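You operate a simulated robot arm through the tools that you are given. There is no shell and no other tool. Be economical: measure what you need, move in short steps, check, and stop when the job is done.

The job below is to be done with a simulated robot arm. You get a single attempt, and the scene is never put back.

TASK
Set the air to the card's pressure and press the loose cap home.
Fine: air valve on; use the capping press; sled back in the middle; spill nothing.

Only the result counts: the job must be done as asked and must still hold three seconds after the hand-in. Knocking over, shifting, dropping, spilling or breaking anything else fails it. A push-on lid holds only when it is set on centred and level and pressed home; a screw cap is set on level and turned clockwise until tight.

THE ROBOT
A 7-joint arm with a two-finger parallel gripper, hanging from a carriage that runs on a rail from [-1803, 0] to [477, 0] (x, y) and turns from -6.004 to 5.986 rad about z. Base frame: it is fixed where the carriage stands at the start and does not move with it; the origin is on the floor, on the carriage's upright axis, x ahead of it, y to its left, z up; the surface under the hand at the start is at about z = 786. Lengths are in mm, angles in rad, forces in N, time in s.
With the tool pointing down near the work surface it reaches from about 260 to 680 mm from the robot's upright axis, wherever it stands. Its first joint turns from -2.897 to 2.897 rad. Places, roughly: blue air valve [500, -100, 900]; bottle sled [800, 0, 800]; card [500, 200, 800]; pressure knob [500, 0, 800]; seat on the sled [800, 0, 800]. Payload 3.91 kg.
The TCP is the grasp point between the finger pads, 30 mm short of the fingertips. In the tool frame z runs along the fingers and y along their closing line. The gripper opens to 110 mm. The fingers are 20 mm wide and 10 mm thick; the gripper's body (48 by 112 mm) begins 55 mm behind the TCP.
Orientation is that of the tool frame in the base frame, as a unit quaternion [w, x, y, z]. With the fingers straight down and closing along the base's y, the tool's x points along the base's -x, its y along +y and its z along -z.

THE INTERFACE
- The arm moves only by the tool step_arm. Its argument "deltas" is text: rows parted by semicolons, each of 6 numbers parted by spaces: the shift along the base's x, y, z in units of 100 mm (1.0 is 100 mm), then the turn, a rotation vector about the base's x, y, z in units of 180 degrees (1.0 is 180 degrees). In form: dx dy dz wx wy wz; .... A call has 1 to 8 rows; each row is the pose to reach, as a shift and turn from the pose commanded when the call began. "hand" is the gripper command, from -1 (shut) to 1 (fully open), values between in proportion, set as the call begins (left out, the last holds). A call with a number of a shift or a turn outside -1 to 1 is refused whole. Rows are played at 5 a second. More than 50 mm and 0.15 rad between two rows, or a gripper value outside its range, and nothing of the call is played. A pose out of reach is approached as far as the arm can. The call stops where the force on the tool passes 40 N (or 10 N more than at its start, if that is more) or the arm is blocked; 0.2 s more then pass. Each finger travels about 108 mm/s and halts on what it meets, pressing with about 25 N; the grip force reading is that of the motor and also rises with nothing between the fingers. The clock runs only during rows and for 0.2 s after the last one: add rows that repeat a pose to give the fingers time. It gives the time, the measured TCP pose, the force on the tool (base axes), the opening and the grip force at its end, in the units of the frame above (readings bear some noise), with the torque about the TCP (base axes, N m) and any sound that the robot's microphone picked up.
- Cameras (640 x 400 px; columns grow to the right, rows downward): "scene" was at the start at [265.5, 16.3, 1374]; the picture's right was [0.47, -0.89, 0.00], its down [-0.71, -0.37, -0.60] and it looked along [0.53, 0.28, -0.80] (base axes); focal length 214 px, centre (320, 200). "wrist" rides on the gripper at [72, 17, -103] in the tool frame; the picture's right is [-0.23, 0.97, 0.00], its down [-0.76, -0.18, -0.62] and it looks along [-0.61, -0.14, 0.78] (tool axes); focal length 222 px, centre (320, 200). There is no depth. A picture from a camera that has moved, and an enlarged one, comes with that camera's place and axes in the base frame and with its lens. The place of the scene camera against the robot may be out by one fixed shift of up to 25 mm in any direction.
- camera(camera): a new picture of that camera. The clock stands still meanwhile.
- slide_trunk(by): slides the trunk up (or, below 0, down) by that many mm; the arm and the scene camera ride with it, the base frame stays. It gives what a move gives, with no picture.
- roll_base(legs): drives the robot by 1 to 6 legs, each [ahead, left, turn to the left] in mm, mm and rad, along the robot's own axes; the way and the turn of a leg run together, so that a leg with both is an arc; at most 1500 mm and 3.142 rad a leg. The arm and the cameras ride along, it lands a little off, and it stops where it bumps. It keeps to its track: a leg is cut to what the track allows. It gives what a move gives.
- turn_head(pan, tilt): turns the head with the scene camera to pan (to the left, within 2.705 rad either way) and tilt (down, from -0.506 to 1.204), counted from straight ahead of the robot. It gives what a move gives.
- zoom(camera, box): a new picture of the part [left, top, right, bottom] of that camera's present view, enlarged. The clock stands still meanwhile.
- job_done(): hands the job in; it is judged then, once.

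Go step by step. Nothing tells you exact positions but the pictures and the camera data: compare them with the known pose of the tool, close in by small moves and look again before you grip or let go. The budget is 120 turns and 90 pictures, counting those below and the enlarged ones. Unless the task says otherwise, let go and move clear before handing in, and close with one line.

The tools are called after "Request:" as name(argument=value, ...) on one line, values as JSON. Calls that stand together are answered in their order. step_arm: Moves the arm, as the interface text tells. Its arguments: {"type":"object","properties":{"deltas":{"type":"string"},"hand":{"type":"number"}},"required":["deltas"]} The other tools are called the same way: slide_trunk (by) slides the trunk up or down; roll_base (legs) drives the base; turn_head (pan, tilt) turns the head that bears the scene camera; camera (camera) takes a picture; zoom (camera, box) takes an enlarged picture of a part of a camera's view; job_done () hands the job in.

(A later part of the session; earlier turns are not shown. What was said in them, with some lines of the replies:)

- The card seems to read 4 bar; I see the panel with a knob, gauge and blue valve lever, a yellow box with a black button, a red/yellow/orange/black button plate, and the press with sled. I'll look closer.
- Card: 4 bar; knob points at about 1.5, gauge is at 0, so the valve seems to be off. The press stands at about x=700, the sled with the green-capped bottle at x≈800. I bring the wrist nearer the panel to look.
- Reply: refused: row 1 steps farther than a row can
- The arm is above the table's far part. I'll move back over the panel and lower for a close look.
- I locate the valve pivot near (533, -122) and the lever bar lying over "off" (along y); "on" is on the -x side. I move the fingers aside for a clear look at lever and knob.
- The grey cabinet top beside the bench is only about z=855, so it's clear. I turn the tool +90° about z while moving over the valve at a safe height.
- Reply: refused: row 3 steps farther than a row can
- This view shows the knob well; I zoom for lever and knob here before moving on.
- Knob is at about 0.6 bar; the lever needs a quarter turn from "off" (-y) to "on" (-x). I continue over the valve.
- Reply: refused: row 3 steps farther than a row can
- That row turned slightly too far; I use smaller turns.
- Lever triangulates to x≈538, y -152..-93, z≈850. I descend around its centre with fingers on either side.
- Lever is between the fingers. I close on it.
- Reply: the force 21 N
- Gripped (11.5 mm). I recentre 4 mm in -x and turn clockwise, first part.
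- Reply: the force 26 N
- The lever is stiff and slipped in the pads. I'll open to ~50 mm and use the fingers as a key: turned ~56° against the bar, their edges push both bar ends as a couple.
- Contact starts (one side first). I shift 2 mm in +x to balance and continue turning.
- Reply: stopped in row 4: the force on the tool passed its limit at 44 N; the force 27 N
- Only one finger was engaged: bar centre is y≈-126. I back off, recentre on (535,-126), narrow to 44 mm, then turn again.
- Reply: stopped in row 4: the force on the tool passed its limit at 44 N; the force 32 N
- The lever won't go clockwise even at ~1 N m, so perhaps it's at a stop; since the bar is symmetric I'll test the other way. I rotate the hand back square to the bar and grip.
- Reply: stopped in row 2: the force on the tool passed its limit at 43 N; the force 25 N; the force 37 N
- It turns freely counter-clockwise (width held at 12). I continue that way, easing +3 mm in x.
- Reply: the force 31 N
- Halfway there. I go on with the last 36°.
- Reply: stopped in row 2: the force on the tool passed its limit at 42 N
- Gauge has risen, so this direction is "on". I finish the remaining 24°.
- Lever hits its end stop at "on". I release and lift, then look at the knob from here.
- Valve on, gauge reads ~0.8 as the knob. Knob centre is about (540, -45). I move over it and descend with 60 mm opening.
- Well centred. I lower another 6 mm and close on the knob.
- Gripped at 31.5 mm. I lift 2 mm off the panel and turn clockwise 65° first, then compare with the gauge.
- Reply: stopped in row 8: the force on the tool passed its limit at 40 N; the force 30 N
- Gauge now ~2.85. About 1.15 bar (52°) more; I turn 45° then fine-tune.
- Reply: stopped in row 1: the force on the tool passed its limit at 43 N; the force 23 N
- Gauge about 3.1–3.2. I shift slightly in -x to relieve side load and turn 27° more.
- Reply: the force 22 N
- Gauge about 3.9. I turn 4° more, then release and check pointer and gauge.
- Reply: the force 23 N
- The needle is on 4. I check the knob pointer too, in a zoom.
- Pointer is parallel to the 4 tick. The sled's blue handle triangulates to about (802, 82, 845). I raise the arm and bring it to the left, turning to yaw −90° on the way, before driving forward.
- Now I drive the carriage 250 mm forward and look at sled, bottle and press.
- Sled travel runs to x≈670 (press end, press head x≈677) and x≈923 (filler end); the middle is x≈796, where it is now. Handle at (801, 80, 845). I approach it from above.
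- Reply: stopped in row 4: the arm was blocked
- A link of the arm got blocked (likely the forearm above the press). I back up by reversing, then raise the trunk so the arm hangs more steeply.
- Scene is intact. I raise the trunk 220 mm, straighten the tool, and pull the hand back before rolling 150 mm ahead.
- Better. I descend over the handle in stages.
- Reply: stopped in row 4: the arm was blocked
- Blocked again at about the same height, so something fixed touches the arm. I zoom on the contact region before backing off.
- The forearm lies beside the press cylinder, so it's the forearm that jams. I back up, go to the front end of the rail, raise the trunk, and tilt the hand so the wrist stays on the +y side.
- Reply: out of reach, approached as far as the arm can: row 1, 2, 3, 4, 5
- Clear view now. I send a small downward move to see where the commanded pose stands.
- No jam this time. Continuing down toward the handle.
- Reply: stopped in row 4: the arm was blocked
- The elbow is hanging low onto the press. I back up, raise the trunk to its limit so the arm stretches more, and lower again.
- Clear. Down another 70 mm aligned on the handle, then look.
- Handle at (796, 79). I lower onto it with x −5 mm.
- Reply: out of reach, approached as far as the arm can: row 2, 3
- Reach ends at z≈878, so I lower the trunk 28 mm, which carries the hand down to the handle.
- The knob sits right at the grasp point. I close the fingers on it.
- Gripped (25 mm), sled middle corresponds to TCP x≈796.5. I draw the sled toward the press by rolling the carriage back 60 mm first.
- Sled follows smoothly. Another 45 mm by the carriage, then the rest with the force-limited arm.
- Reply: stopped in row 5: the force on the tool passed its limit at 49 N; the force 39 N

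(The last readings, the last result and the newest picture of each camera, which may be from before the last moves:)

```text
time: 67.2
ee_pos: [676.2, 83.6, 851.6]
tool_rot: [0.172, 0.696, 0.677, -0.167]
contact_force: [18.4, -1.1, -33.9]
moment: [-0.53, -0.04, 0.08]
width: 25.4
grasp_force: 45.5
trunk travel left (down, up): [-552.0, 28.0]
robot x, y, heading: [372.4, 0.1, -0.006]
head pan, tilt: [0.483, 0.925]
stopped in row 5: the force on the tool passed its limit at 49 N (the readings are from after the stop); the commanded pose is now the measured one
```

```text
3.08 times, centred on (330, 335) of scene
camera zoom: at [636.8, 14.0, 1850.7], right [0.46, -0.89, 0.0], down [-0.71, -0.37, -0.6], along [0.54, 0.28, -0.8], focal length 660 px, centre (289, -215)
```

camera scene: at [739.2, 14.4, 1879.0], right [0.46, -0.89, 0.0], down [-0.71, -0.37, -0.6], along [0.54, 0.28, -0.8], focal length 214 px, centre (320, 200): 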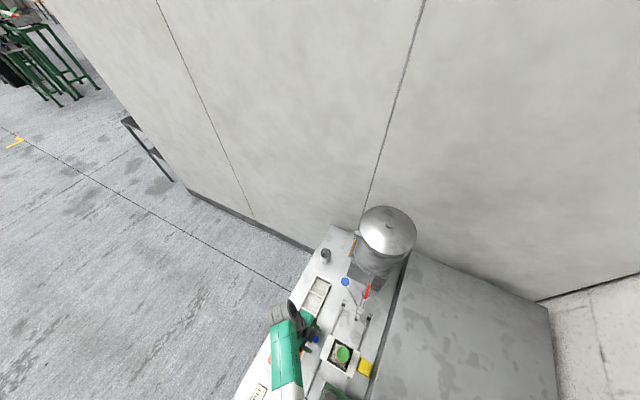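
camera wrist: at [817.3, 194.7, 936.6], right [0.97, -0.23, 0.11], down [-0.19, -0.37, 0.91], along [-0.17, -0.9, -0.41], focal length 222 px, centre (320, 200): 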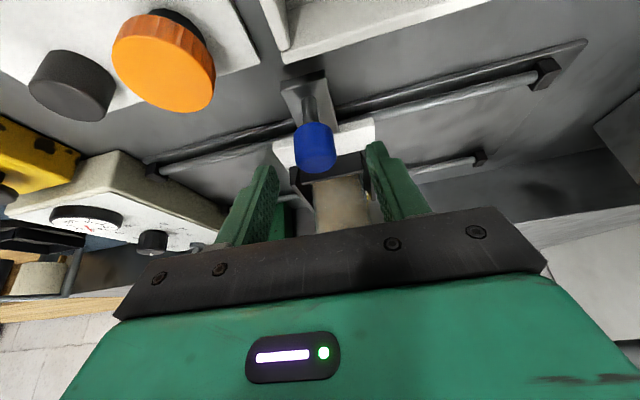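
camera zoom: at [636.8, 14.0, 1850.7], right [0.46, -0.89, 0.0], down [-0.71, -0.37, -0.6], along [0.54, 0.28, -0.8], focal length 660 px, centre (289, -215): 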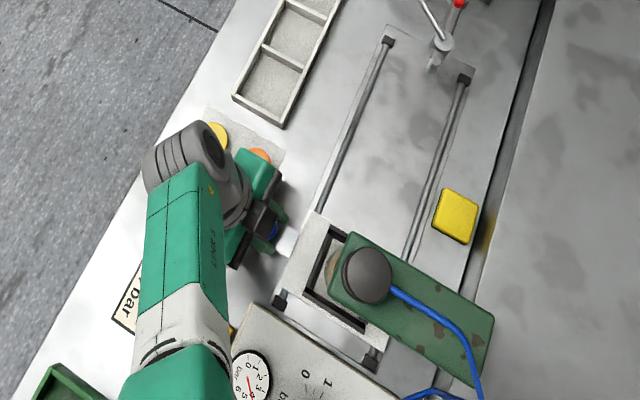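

Sled is against its stop exactly under the press head (x≈676). I release the handle and lift clear.

Request:
step_arm(deltas="0 0 0 0 0 0;0 0 0 0 0 0;0 0 0.4 0 0 0;0 0 0.8 0 0 0;0 0 1 0 0 0;0 0 1 0 0 0", hand=0.1)

Request:
zoom(camera="scene", box=[250, 270, 410, 400])

Request:
camera(camera="wrist")

```text
time: 68.6
ee_pos: [672.9, 84.2, 952.9]
tool_rot: [0.17, 0.697, 0.676, -0.17]
contact_force: [0.3, 0.1, 0.4]
moment: [0.0, -0.01, -0.01]
width: 60.6
grasp_force: 0.0
trunk travel left (down, up): [-552.0, 28.0]
robot x, y, heading: [369.7, -4.0, -0.012]
head pan, tilt: [0.483, 0.925]
```

```text
3.08 times, centred on (330, 335) of scene
camera zoom: at [635.8, 14.4, 1851.0], right [0.46, -0.89, 0.0], down [-0.71, -0.37, -0.6], along [0.54, 0.28, -0.8], focal length 660 px, centre (289, -215)
```

zoom: 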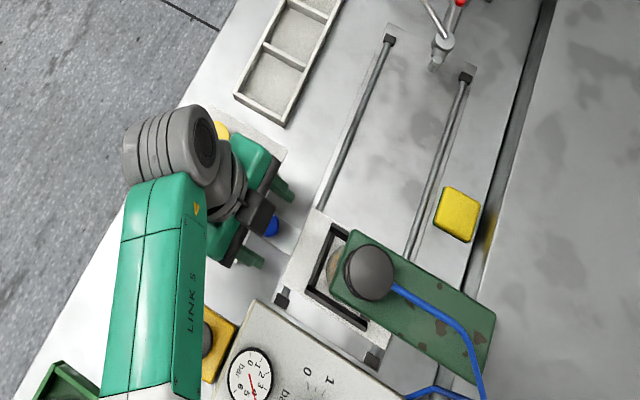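

```text
16 pictures are left
camera wrist: at [692.9, 196.2, 1010.6], right [0.97, -0.23, 0.12], down [-0.2, -0.38, 0.91], along [-0.16, -0.9, -0.41], focal length 222 px, centre (320, 200)
```

wrist: 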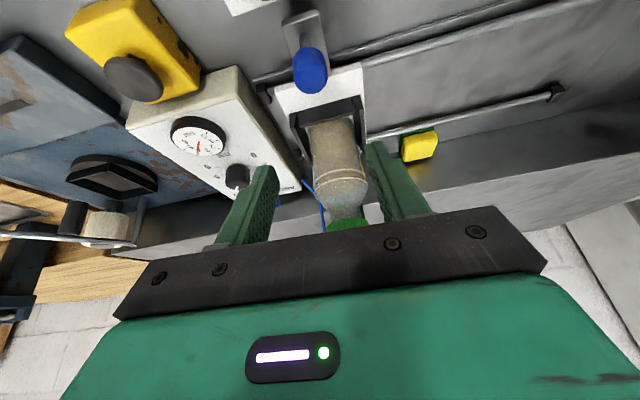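

The bottle is under the head. I go up, roll back 280 mm, and lower the trunk to reach the black press button at about (537,107).

Request:
step_arm(deltas="0 0 0.4 0.03 0 0;0 0 0.8 0.06 0 0;0 0 1 0.1 0 0;0 0 1 0.14 0 0;0 0 1 0.156 0 0", hand=-1)

Request:
roll_base(legs=[[-280, 0, 0]])

```text
time: 69.8
ee_pos: [671.7, 84.2, 1051.6]
tool_rot: [-0.004, 0.717, 0.697, 0.001]
contact_force: [-0.7, 0.2, 0.1]
moment: [0.01, 0.0, 0.01]
width: 0.2
grasp_force: 24.9
trunk travel left (down, up): [-552.0, 28.0]
robot x, y, heading: [366.8, 0.4, -0.006]
head pan, tilt: [0.483, 0.925]
```

```text
time: 71.8
ee_pos: [389.1, 82.9, 1051.6]
tool_rot: [-0.002, 0.719, 0.695, 0.0]
contact_force: [-0.6, -0.4, 0.4]
moment: [-0.01, -0.02, 0.04]
width: 0.2
grasp_force: 25.6
trunk travel left (down, up): [-552.0, 28.0]
robot x, y, heading: [85.8, 0.7, -0.015]
head pan, tilt: [0.483, 0.925]
```

Request:
step_arm(deltas="0.3 0.08 0.25 0 0 0;0.6 0.16 0.5 0 0 0;0.85 0.24 0.75 0 0 0;1 0.24 1 0 0 0")

Request:
slide_trunk(by=-220)

Request:
step_arm(deltas="0.3 0 0 0 0 0;0.48 0 0 0 0 0;0.48 0 0 0 0 0")

Request:
camera(camera="wrist")

```text
time: 72.8
ee_pos: [488.6, 105.4, 1152.8]
tool_rot: [-0.003, 0.72, 0.694, 0.0]
contact_force: [-0.2, -1.0, 1.0]
moment: [0.03, 0.0, -0.01]
width: 0.0
grasp_force: 24.4
trunk travel left (down, up): [-552.0, 28.0]
robot x, y, heading: [90.2, -1.0, -0.016]
head pan, tilt: [0.483, 0.925]
```

```text
time: 75.1
ee_pos: [489.1, 107.6, 932.1]
tool_rot: [-0.001, 0.719, 0.695, 0.0]
contact_force: [-0.2, 0.5, -0.3]
moment: [-0.03, -0.02, -0.06]
width: 0.1
grasp_force: 24.9
trunk travel left (down, up): [-332.0, 248.0]
robot x, y, heading: [82.4, 0.7, -0.013]
head pan, tilt: [0.483, 0.925]
```

```text
time: 75.9
ee_pos: [537.9, 106.3, 933.1]
tool_rot: [-0.003, 0.72, 0.694, 0.001]
contact_force: [0.9, 0.1, -0.2]
moment: [0.02, 0.02, 0.03]
width: 0.1
grasp_force: 25.2
trunk travel left (down, up): [-332.0, 248.0]
robot x, y, heading: [82.8, -2.8, -0.017]
head pan, tilt: [0.483, 0.925]
```

```text
15 pictures are left
camera wrist: at [557.1, 177.4, 1036.8], right [0.97, -0.26, 0.0], down [-0.2, -0.76, 0.62], along [-0.17, -0.6, -0.78], focal length 222 px, centre (320, 200)
```

wrist: 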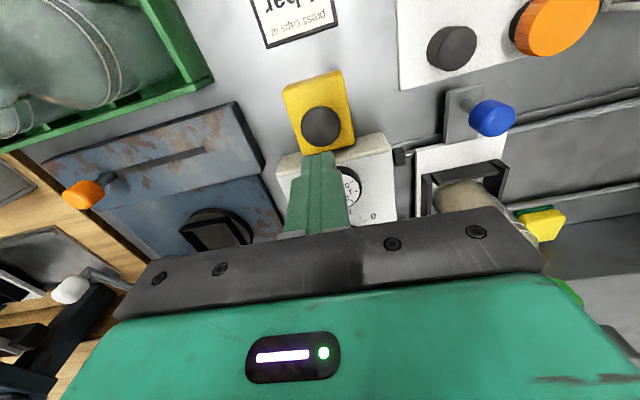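

The button is right below, at (538, 110). I descend onto it gently.

Request:
step_arm(deltas="0 0.04 -0.25 0 0 0;0 0.04 -0.45 0 0 0;0 0.04 -0.5 0 0 0;0 0.04 -0.55 0 0 0;0 0.04 -0.6 0 0 0;0 0.04 -0.63 0 0 0;0 0.04 -0.63 0 0 0")

```text
time: 77.5
ee_pos: [535.1, 111.3, 868.3]
tool_rot: [-0.002, 0.719, 0.695, 0.001]
contact_force: [0.2, -0.1, 0.9]
moment: [-0.01, 0.03, 0.02]
width: 0.0
grasp_force: 24.9
trunk travel left (down, up): [-332.0, 248.0]
robot x, y, heading: [85.7, -0.1, -0.019]
head pan, tilt: [0.483, 0.925]
```

No contact yet at tip z≈838; I go on down in small steps.

Request:
step_arm(deltas="0 0 -0.04 0 0 0;0 0 -0.08 0 0 0;0 0 -0.12 0 0 0;0 0 -0.16 0 0 0;0 0 -0.2 0 0 0;0 0 -0.2 0 0 0;0 0 -0.2 0 0 0")

Request:
camera(camera="scene")

```text
time: 78.5
ee_pos: [536.6, 110.0, 858.4]
tool_rot: [-0.003, 0.72, 0.694, 0.001]
contact_force: [-11.5, -0.9, 25.6]
moment: [-0.21, 0.35, -0.16]
width: 0.1
grasp_force: 24.8
trunk travel left (down, up): [-332.0, 248.0]
robot x, y, heading: [88.0, 1.0, -0.017]
head pan, tilt: [0.483, 0.925]
heard: click
stopped in row 4: the force on the tool passed its limit at 47 N (the readings are from after the stop); the commanded pose is now the measured one
```

```text
14 pictures are left
camera scene: at [350.9, 12.8, 1631.1], right [0.45, -0.89, 0.0], down [-0.71, -0.36, -0.6], along [0.54, 0.27, -0.8], focal length 214 px, centre (320, 200)
```

scene: 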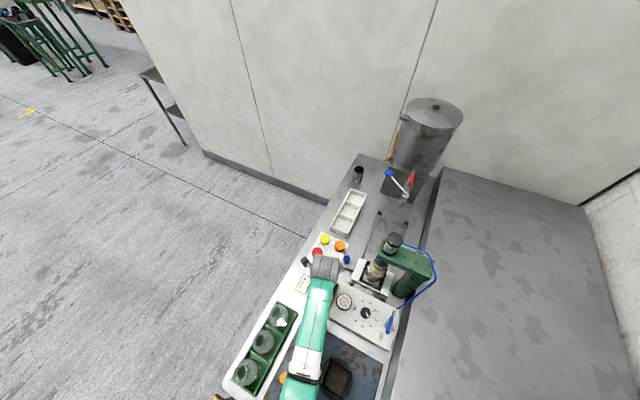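

Click heard. I hold a moment, and look at the press.

Request:
step_arm(deltas="0 0 0 0 0 0;0 0 0 0 0 0;0 0 0 0 0 0;0 0 0 0 0 0;0 0 0 0 0 0")

Request:
zoom(camera="scene", box=[320, 220, 450, 320])

```text
time: 79.2
ee_pos: [536.1, 111.4, 856.7]
tool_rot: [-0.003, 0.719, 0.695, 0.001]
contact_force: [-10.3, -1.0, 23.3]
moment: [-0.22, 0.34, -0.16]
width: 0.0
grasp_force: 25.0
trunk travel left (down, up): [-332.0, 248.0]
robot x, y, heading: [85.3, 1.5, -0.017]
head pan, tilt: [0.483, 0.925]
stopped in row 3: the force on the tool passed its limit at 41 N (the readings are from after the stop); the commanded pose is now the measured one
```

```text
4.00 times, centred on (385, 270) of scene
camera zoom: at [350.7, 12.8, 1630.6], right [0.45, -0.89, 0.0], down [-0.71, -0.36, -0.6], along [0.54, 0.27, -0.8], focal length 858 px, centre (60, -80)
```

zoom: 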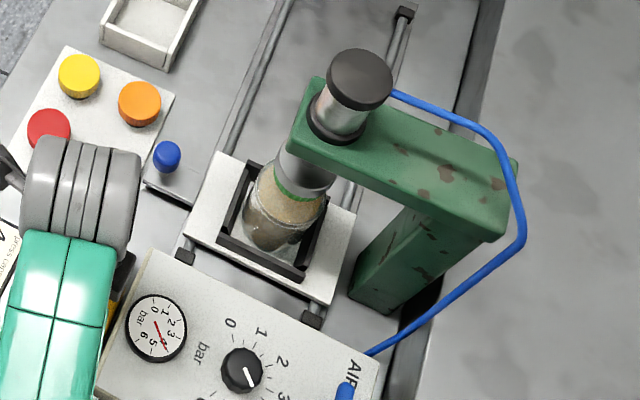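

The press head is down on the cap. I release the button, lift, and check that the head rises.

Request:
step_arm(deltas="0 0 0.2 0 0 0;0 0 0.4 0 0 0;0 0 0.8 0 0 0;0 0 1 0 0 0;0 0 1 0 0 0;0 0 1 0 0 0")

Request:
zoom(camera="scene", box=[320, 220, 450, 320])

```text
time: 80.6
ee_pos: [538.1, 109.5, 957.1]
tool_rot: [-0.002, 0.719, 0.695, 0.001]
contact_force: [0.7, 0.3, 0.8]
moment: [-0.03, -0.01, 0.01]
width: 0.3
grasp_force: 24.7
trunk travel left (down, up): [-332.0, 248.0]
robot x, y, heading: [82.8, 1.2, -0.018]
head pan, tilt: [0.483, 0.925]
```

```text
4.00 times, centred on (385, 270) of scene
camera zoom: at [351.3, 12.7, 1631.0], right [0.45, -0.89, 0.0], down [-0.71, -0.36, -0.6], along [0.54, 0.27, -0.8], focal length 858 px, centre (60, -80)
```

zoom: 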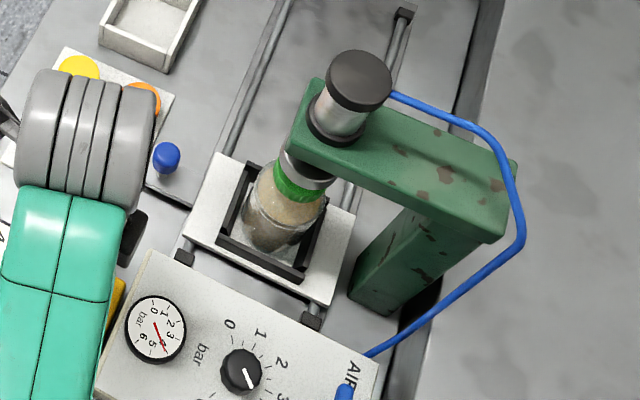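

The head rose again and the cap stands under it. Now I reverse the route to fetch the sled handle: trunk up, hand back, roll forward.

Request:
slide_trunk(by=220)

Request:
step_arm(deltas="-0.3 -0.08 -0.1 0 0 0;-0.6 -0.16 -0.3 0 0 0;-0.8 -0.24 -0.6 0 0 0;-1 -0.26 -0.9 0 0 0;-1 -0.26 -0.9 0 0 0")

Request:
step_arm(deltas="-0.25 0 -0.1 0 0 0;-0.48 0 -0.3 0 0 0;-0.48 0 -0.3 0 0 0")

Request:
roll_base(legs=[[285, 0, 0.01]])

```text
time: 82.9
ee_pos: [536.7, 109.0, 1177.9]
tool_rot: [-0.003, 0.719, 0.695, 0.002]
contact_force: [-0.3, -0.6, -0.1]
moment: [0.04, 0.0, 0.02]
width: 0.0
grasp_force: 24.7
trunk travel left (down, up): [-552.0, 28.0]
robot x, y, heading: [86.5, -2.3, -0.016]
head pan, tilt: [0.483, 0.925]
```

```text
time: 84.1
ee_pos: [435.4, 83.7, 1090.4]
tool_rot: [-0.002, 0.719, 0.695, 0.003]
contact_force: [-0.2, 0.6, 0.5]
moment: [-0.03, 0.02, 0.03]
width: 0.0
grasp_force: 24.9
trunk travel left (down, up): [-552.0, 28.0]
robot x, y, heading: [82.6, 2.0, -0.012]
head pan, tilt: [0.483, 0.925]
```

```text
time: 84.9
ee_pos: [388.7, 85.0, 1060.3]
tool_rot: [-0.002, 0.72, 0.694, 0.002]
contact_force: [-0.4, -0.8, -0.1]
moment: [-0.02, 0.01, 0.02]
width: 0.0
grasp_force: 24.8
trunk travel left (down, up): [-552.0, 28.0]
robot x, y, heading: [80.8, -3.3, -0.014]
head pan, tilt: [0.483, 0.925]
```

```text
time: 86.8
ee_pos: [665.4, 87.7, 1059.3]
tool_rot: [-0.003, 0.717, 0.697, 0.001]
contact_force: [-0.3, 0.3, 0.1]
moment: [0.03, -0.01, 0.0]
width: 0.2
grasp_force: 24.7
trunk travel left (down, up): [-552.0, 28.0]
robot x, y, heading: [358.4, 0.8, -0.003]
head pan, tilt: [0.483, 0.925]
```

Now I tilt the hand again, open, and descend over the handle (now at x≈675).

Request:
step_arm(deltas="0.1 -0.04 0 -0.04 0 0;0.1 -0.04 -0.2 -0.08 0 0;0.1 -0.04 -0.5 -0.12 0 0;0.1 -0.04 -0.9 -0.156 0 0;0.1 -0.04 -1 -0.156 0 0;0.1 -0.04 -1 -0.156 0 0", hand=0.1)

Request:
camera(camera="wrist")

```text
time: 88.2
ee_pos: [676.3, 81.0, 960.2]
tool_rot: [0.172, 0.696, 0.676, -0.168]
contact_force: [-0.6, 0.7, -0.8]
moment: [0.01, 0.02, 0.01]
width: 60.4
grasp_force: 0.0
trunk travel left (down, up): [-552.0, 28.0]
robot x, y, heading: [361.4, -1.9, -0.007]
head pan, tilt: [0.483, 0.925]
```

```text
11 pictures are left
camera wrist: at [695.6, 192.4, 1017.4], right [0.97, -0.22, 0.12], down [-0.2, -0.38, 0.9], along [-0.16, -0.9, -0.41], focal length 222 px, centre (320, 200)
```

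wrist: 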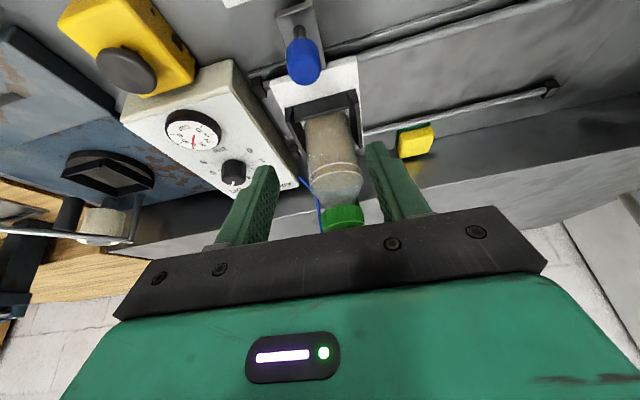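

Handle at (676, 78). Descend and grip.

Request:
step_arm(deltas="0 0 -0.4 0 0 0;0 0 -0.8 0 0 0;0 0 -1 0 0 0;0 0 -1 0 0 0")

Request:
step_arm(deltas="0 0 -0.08 0 0 0;0 0 -0.08 0 0 0;0 0 -0.08 0 0 0;0 0 -0.08 0 0 0", hand=-1)

```text
time: 89.2
ee_pos: [676.0, 81.7, 858.2]
tool_rot: [0.171, 0.696, 0.677, -0.168]
contact_force: [-0.3, -0.7, -0.6]
moment: [-0.03, 0.03, -0.02]
width: 60.6
grasp_force: 0.1
trunk travel left (down, up): [-552.0, 28.0]
robot x, y, heading: [361.1, 0.3, -0.005]
head pan, tilt: [0.483, 0.925]
```

```text
time: 90.2
ee_pos: [677.9, 83.0, 852.7]
tool_rot: [0.173, 0.696, 0.676, -0.167]
contact_force: [-2.5, -2.0, 25.2]
moment: [0.23, 0.17, -0.09]
width: 25.4
grasp_force: 44.7
trunk travel left (down, up): [-552.0, 28.0]
robot x, y, heading: [361.8, 1.0, -0.0]
head pan, tilt: [0.483, 0.925]
stopped in row 4: the force on the tool passed its limit at 41 N (the readings are from after the stop); the commanded pose is now the measured one
```

Gripped. I roll ahead 112 mm with the sled, then trim with the arm.

Request:
roll_base(legs=[[60, 0, 0], [52, 0, 0]])

```text
time: 91.5
ee_pos: [743.5, 82.6, 852.5]
tool_rot: [0.173, 0.697, 0.676, -0.167]
contact_force: [1.1, 0.9, -0.7]
moment: [-0.28, 0.06, -0.09]
width: 25.4
grasp_force: 44.8
trunk travel left (down, up): [-552.0, 28.0]
robot x, y, heading: [428.2, 1.8, -0.01]
head pan, tilt: [0.483, 0.925]
stopped in leg 2: the force on the tool passed its limit at 43 N (the readings are from after the stop); the commanded pose is now the measured one
```

Request:
roll_base(legs=[[48, 0, 0]])

```text
time: 92.4
ee_pos: [789.4, 82.5, 853.5]
tool_rot: [0.172, 0.697, 0.676, -0.166]
contact_force: [2.2, 0.7, -6.0]
moment: [0.61, -0.1, -0.03]
width: 25.5
grasp_force: 45.0
trunk travel left (down, up): [-552.0, 28.0]
robot x, y, heading: [474.8, -0.2, -0.009]
head pan, tilt: [0.483, 0.925]
```

Remaining 7 mm with the arm, then read the pose precisely.

Request:
step_arm(deltas="0.035 0 0 0 0 0;0.07 0 0 0 0 0;0.07 0 0 0 0 0;0.07 0 0 0 0 0")

Request:
step_arm(deltas="0 0 0 0 0 0;0 0 0 0 0 0")

Request:
zoom(camera="scene", box=[250, 270, 410, 400])

```text
time: 93.4
ee_pos: [799.9, 81.7, 853.1]
tool_rot: [0.174, 0.697, 0.676, -0.167]
contact_force: [-2.8, -1.5, 40.4]
moment: [-0.51, 0.13, -0.08]
width: 25.3
grasp_force: 44.5
trunk travel left (down, up): [-552.0, 28.0]
robot x, y, heading: [473.3, 1.8, -0.011]
head pan, tilt: [0.483, 0.925]
```

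```text
time: 94.0
ee_pos: [798.8, 82.4, 851.8]
tool_rot: [0.173, 0.697, 0.676, -0.165]
contact_force: [-1.2, -2.2, 44.1]
moment: [-0.07, 0.08, -0.04]
width: 25.6
grasp_force: 44.8
trunk travel left (down, up): [-552.0, 28.0]
robot x, y, heading: [474.7, 1.3, -0.01]
head pan, tilt: [0.483, 0.925]
```

```text
3.08 times, centred on (330, 335) of scene
camera zoom: at [739.9, 14.2, 1851.5], right [0.46, -0.89, 0.0], down [-0.71, -0.37, -0.6], along [0.54, 0.28, -0.8], focal length 660 px, centre (289, -215)
```

zoom: 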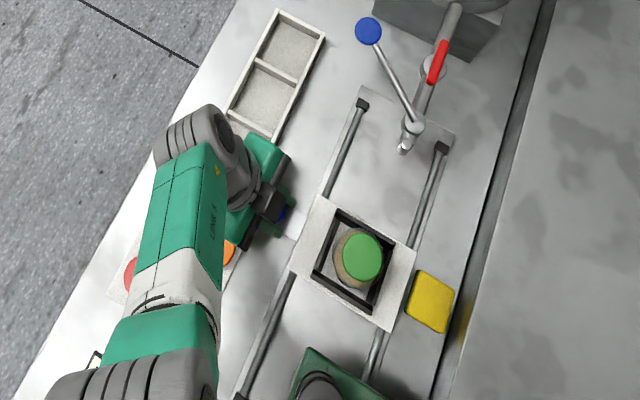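

The sled matches its starting place within ~2 mm. I trim −2 mm, relieve the vertical load, release and lift away.

Request:
step_arm(deltas="-0.02 0 0.01 0 0 0;-0.02 0 0.01 0 0 0;-0.02 0 0.01 0 0 0")

Request:
step_arm(deltas="0 0 0 0 0 0;0 0 0 0 0 0;0 0 0 0 0 0;0 0 0.4 0 0 0;0 0 0.8 0 0 0;0 0 1 0 0 0;0 0 1 0 0 0", hand=0.1)

Request:
camera(camera="wrist")

Request:
zoom(camera="scene", box=[250, 270, 410, 400])

```text
time: 94.8
ee_pos: [795.2, 82.3, 852.4]
tool_rot: [0.172, 0.697, 0.676, -0.166]
contact_force: [1.8, 2.1, 1.1]
moment: [0.33, -0.11, 0.14]
width: 25.4
grasp_force: 45.4
trunk travel left (down, up): [-552.0, 28.0]
robot x, y, heading: [472.1, -0.6, -0.009]
head pan, tilt: [0.483, 0.925]
```

```text
time: 96.4
ee_pos: [794.7, 82.0, 951.4]
tool_rot: [0.172, 0.697, 0.676, -0.167]
contact_force: [-0.4, 0.9, 0.4]
moment: [-0.02, 0.01, 0.02]
width: 60.2
grasp_force: 0.1
trunk travel left (down, up): [-552.0, 28.0]
robot x, y, heading: [472.3, 0.3, -0.009]
head pan, tilt: [0.483, 0.925]
```

```text
9 pictures are left
camera wrist: at [814.2, 192.7, 1009.8], right [0.97, -0.23, 0.12], down [-0.2, -0.38, 0.9], along [-0.16, -0.9, -0.41], focal length 222 px, centre (320, 200)
```

wrist: 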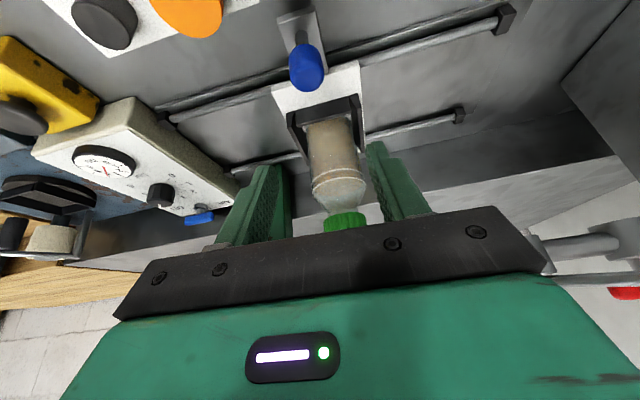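

```text
3.08 times, centred on (330, 335) of scene
camera zoom: at [739.3, 14.2, 1851.0], right [0.46, -0.89, 0.0], down [-0.71, -0.37, -0.6], along [0.54, 0.28, -0.8], focal length 660 px, centre (289, -215)
```

zoom: 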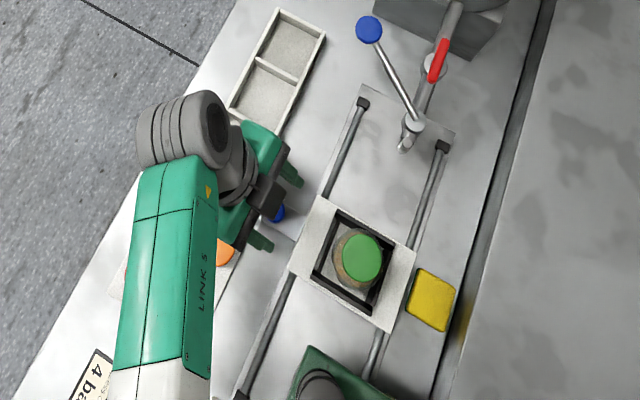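

Sled is in the middle. I check the cap's seat and the gauge closely.

Request:
zoom(camera="wrist", box=[280, 90, 400, 240])

Request:
zoom(camera="wrist", box=[30, 110, 230, 240])

```text
2.67 times, centred on (340, 165) of wrist
camera zoom: at [814.2, 192.7, 1009.8], right [0.97, -0.23, 0.12], down [-0.2, -0.38, 0.9], along [-0.16, -0.9, -0.41], focal length 592 px, centre (267, 293)
```

zoom: 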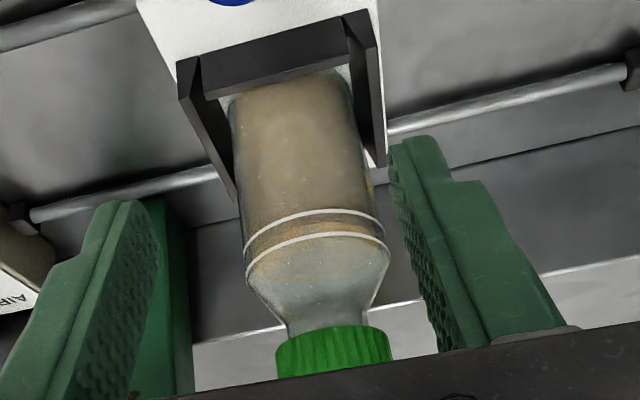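

```text
3.08 times, centred on (130, 175) of wrist
camera zoom: at [814.2, 192.7, 1009.8], right [0.97, -0.23, 0.12], down [-0.2, -0.38, 0.9], along [-0.16, -0.9, -0.41], focal length 684 px, centre (905, 277)
```

zoom: 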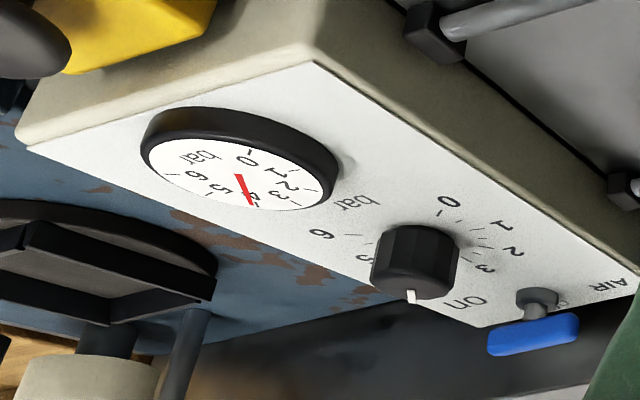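

Cap is level on the neck, the gauge reads 4, and the valve is on. I lift clear and hand in.

Request:
step_arm(deltas="0 0.1 0.4 0 0 0;0 0.3 0.8 0 0 0;0 0.4 1 0 0 0;0 0.4 1 0 0 0")

Request:
job_done()

```text
time: 97.4
ee_pos: [793.2, 121.6, 1055.5]
tool_rot: [0.173, 0.697, 0.676, -0.167]
contact_force: [-0.4, 1.2, 0.2]
moment: [0.03, 0.03, -0.02]
width: 60.4
grasp_force: 0.1
trunk travel left (down, up): [-552.0, 28.0]
robot x, y, heading: [477.8, 2.6, -0.007]
head pan, tilt: [0.483, 0.925]
```

```text
The job is handed in.
```

The job is handed in: the air valve is on and set to 4 bar, the green cap was pressed with the capping press and sits level, the sled is back in the middle within about 2 mm, and I saw no spills. While I was reaching for the sled handle the arm jammed three times, most likely against the press. Each time I backed off, and I saw nothing moved or knocked over.
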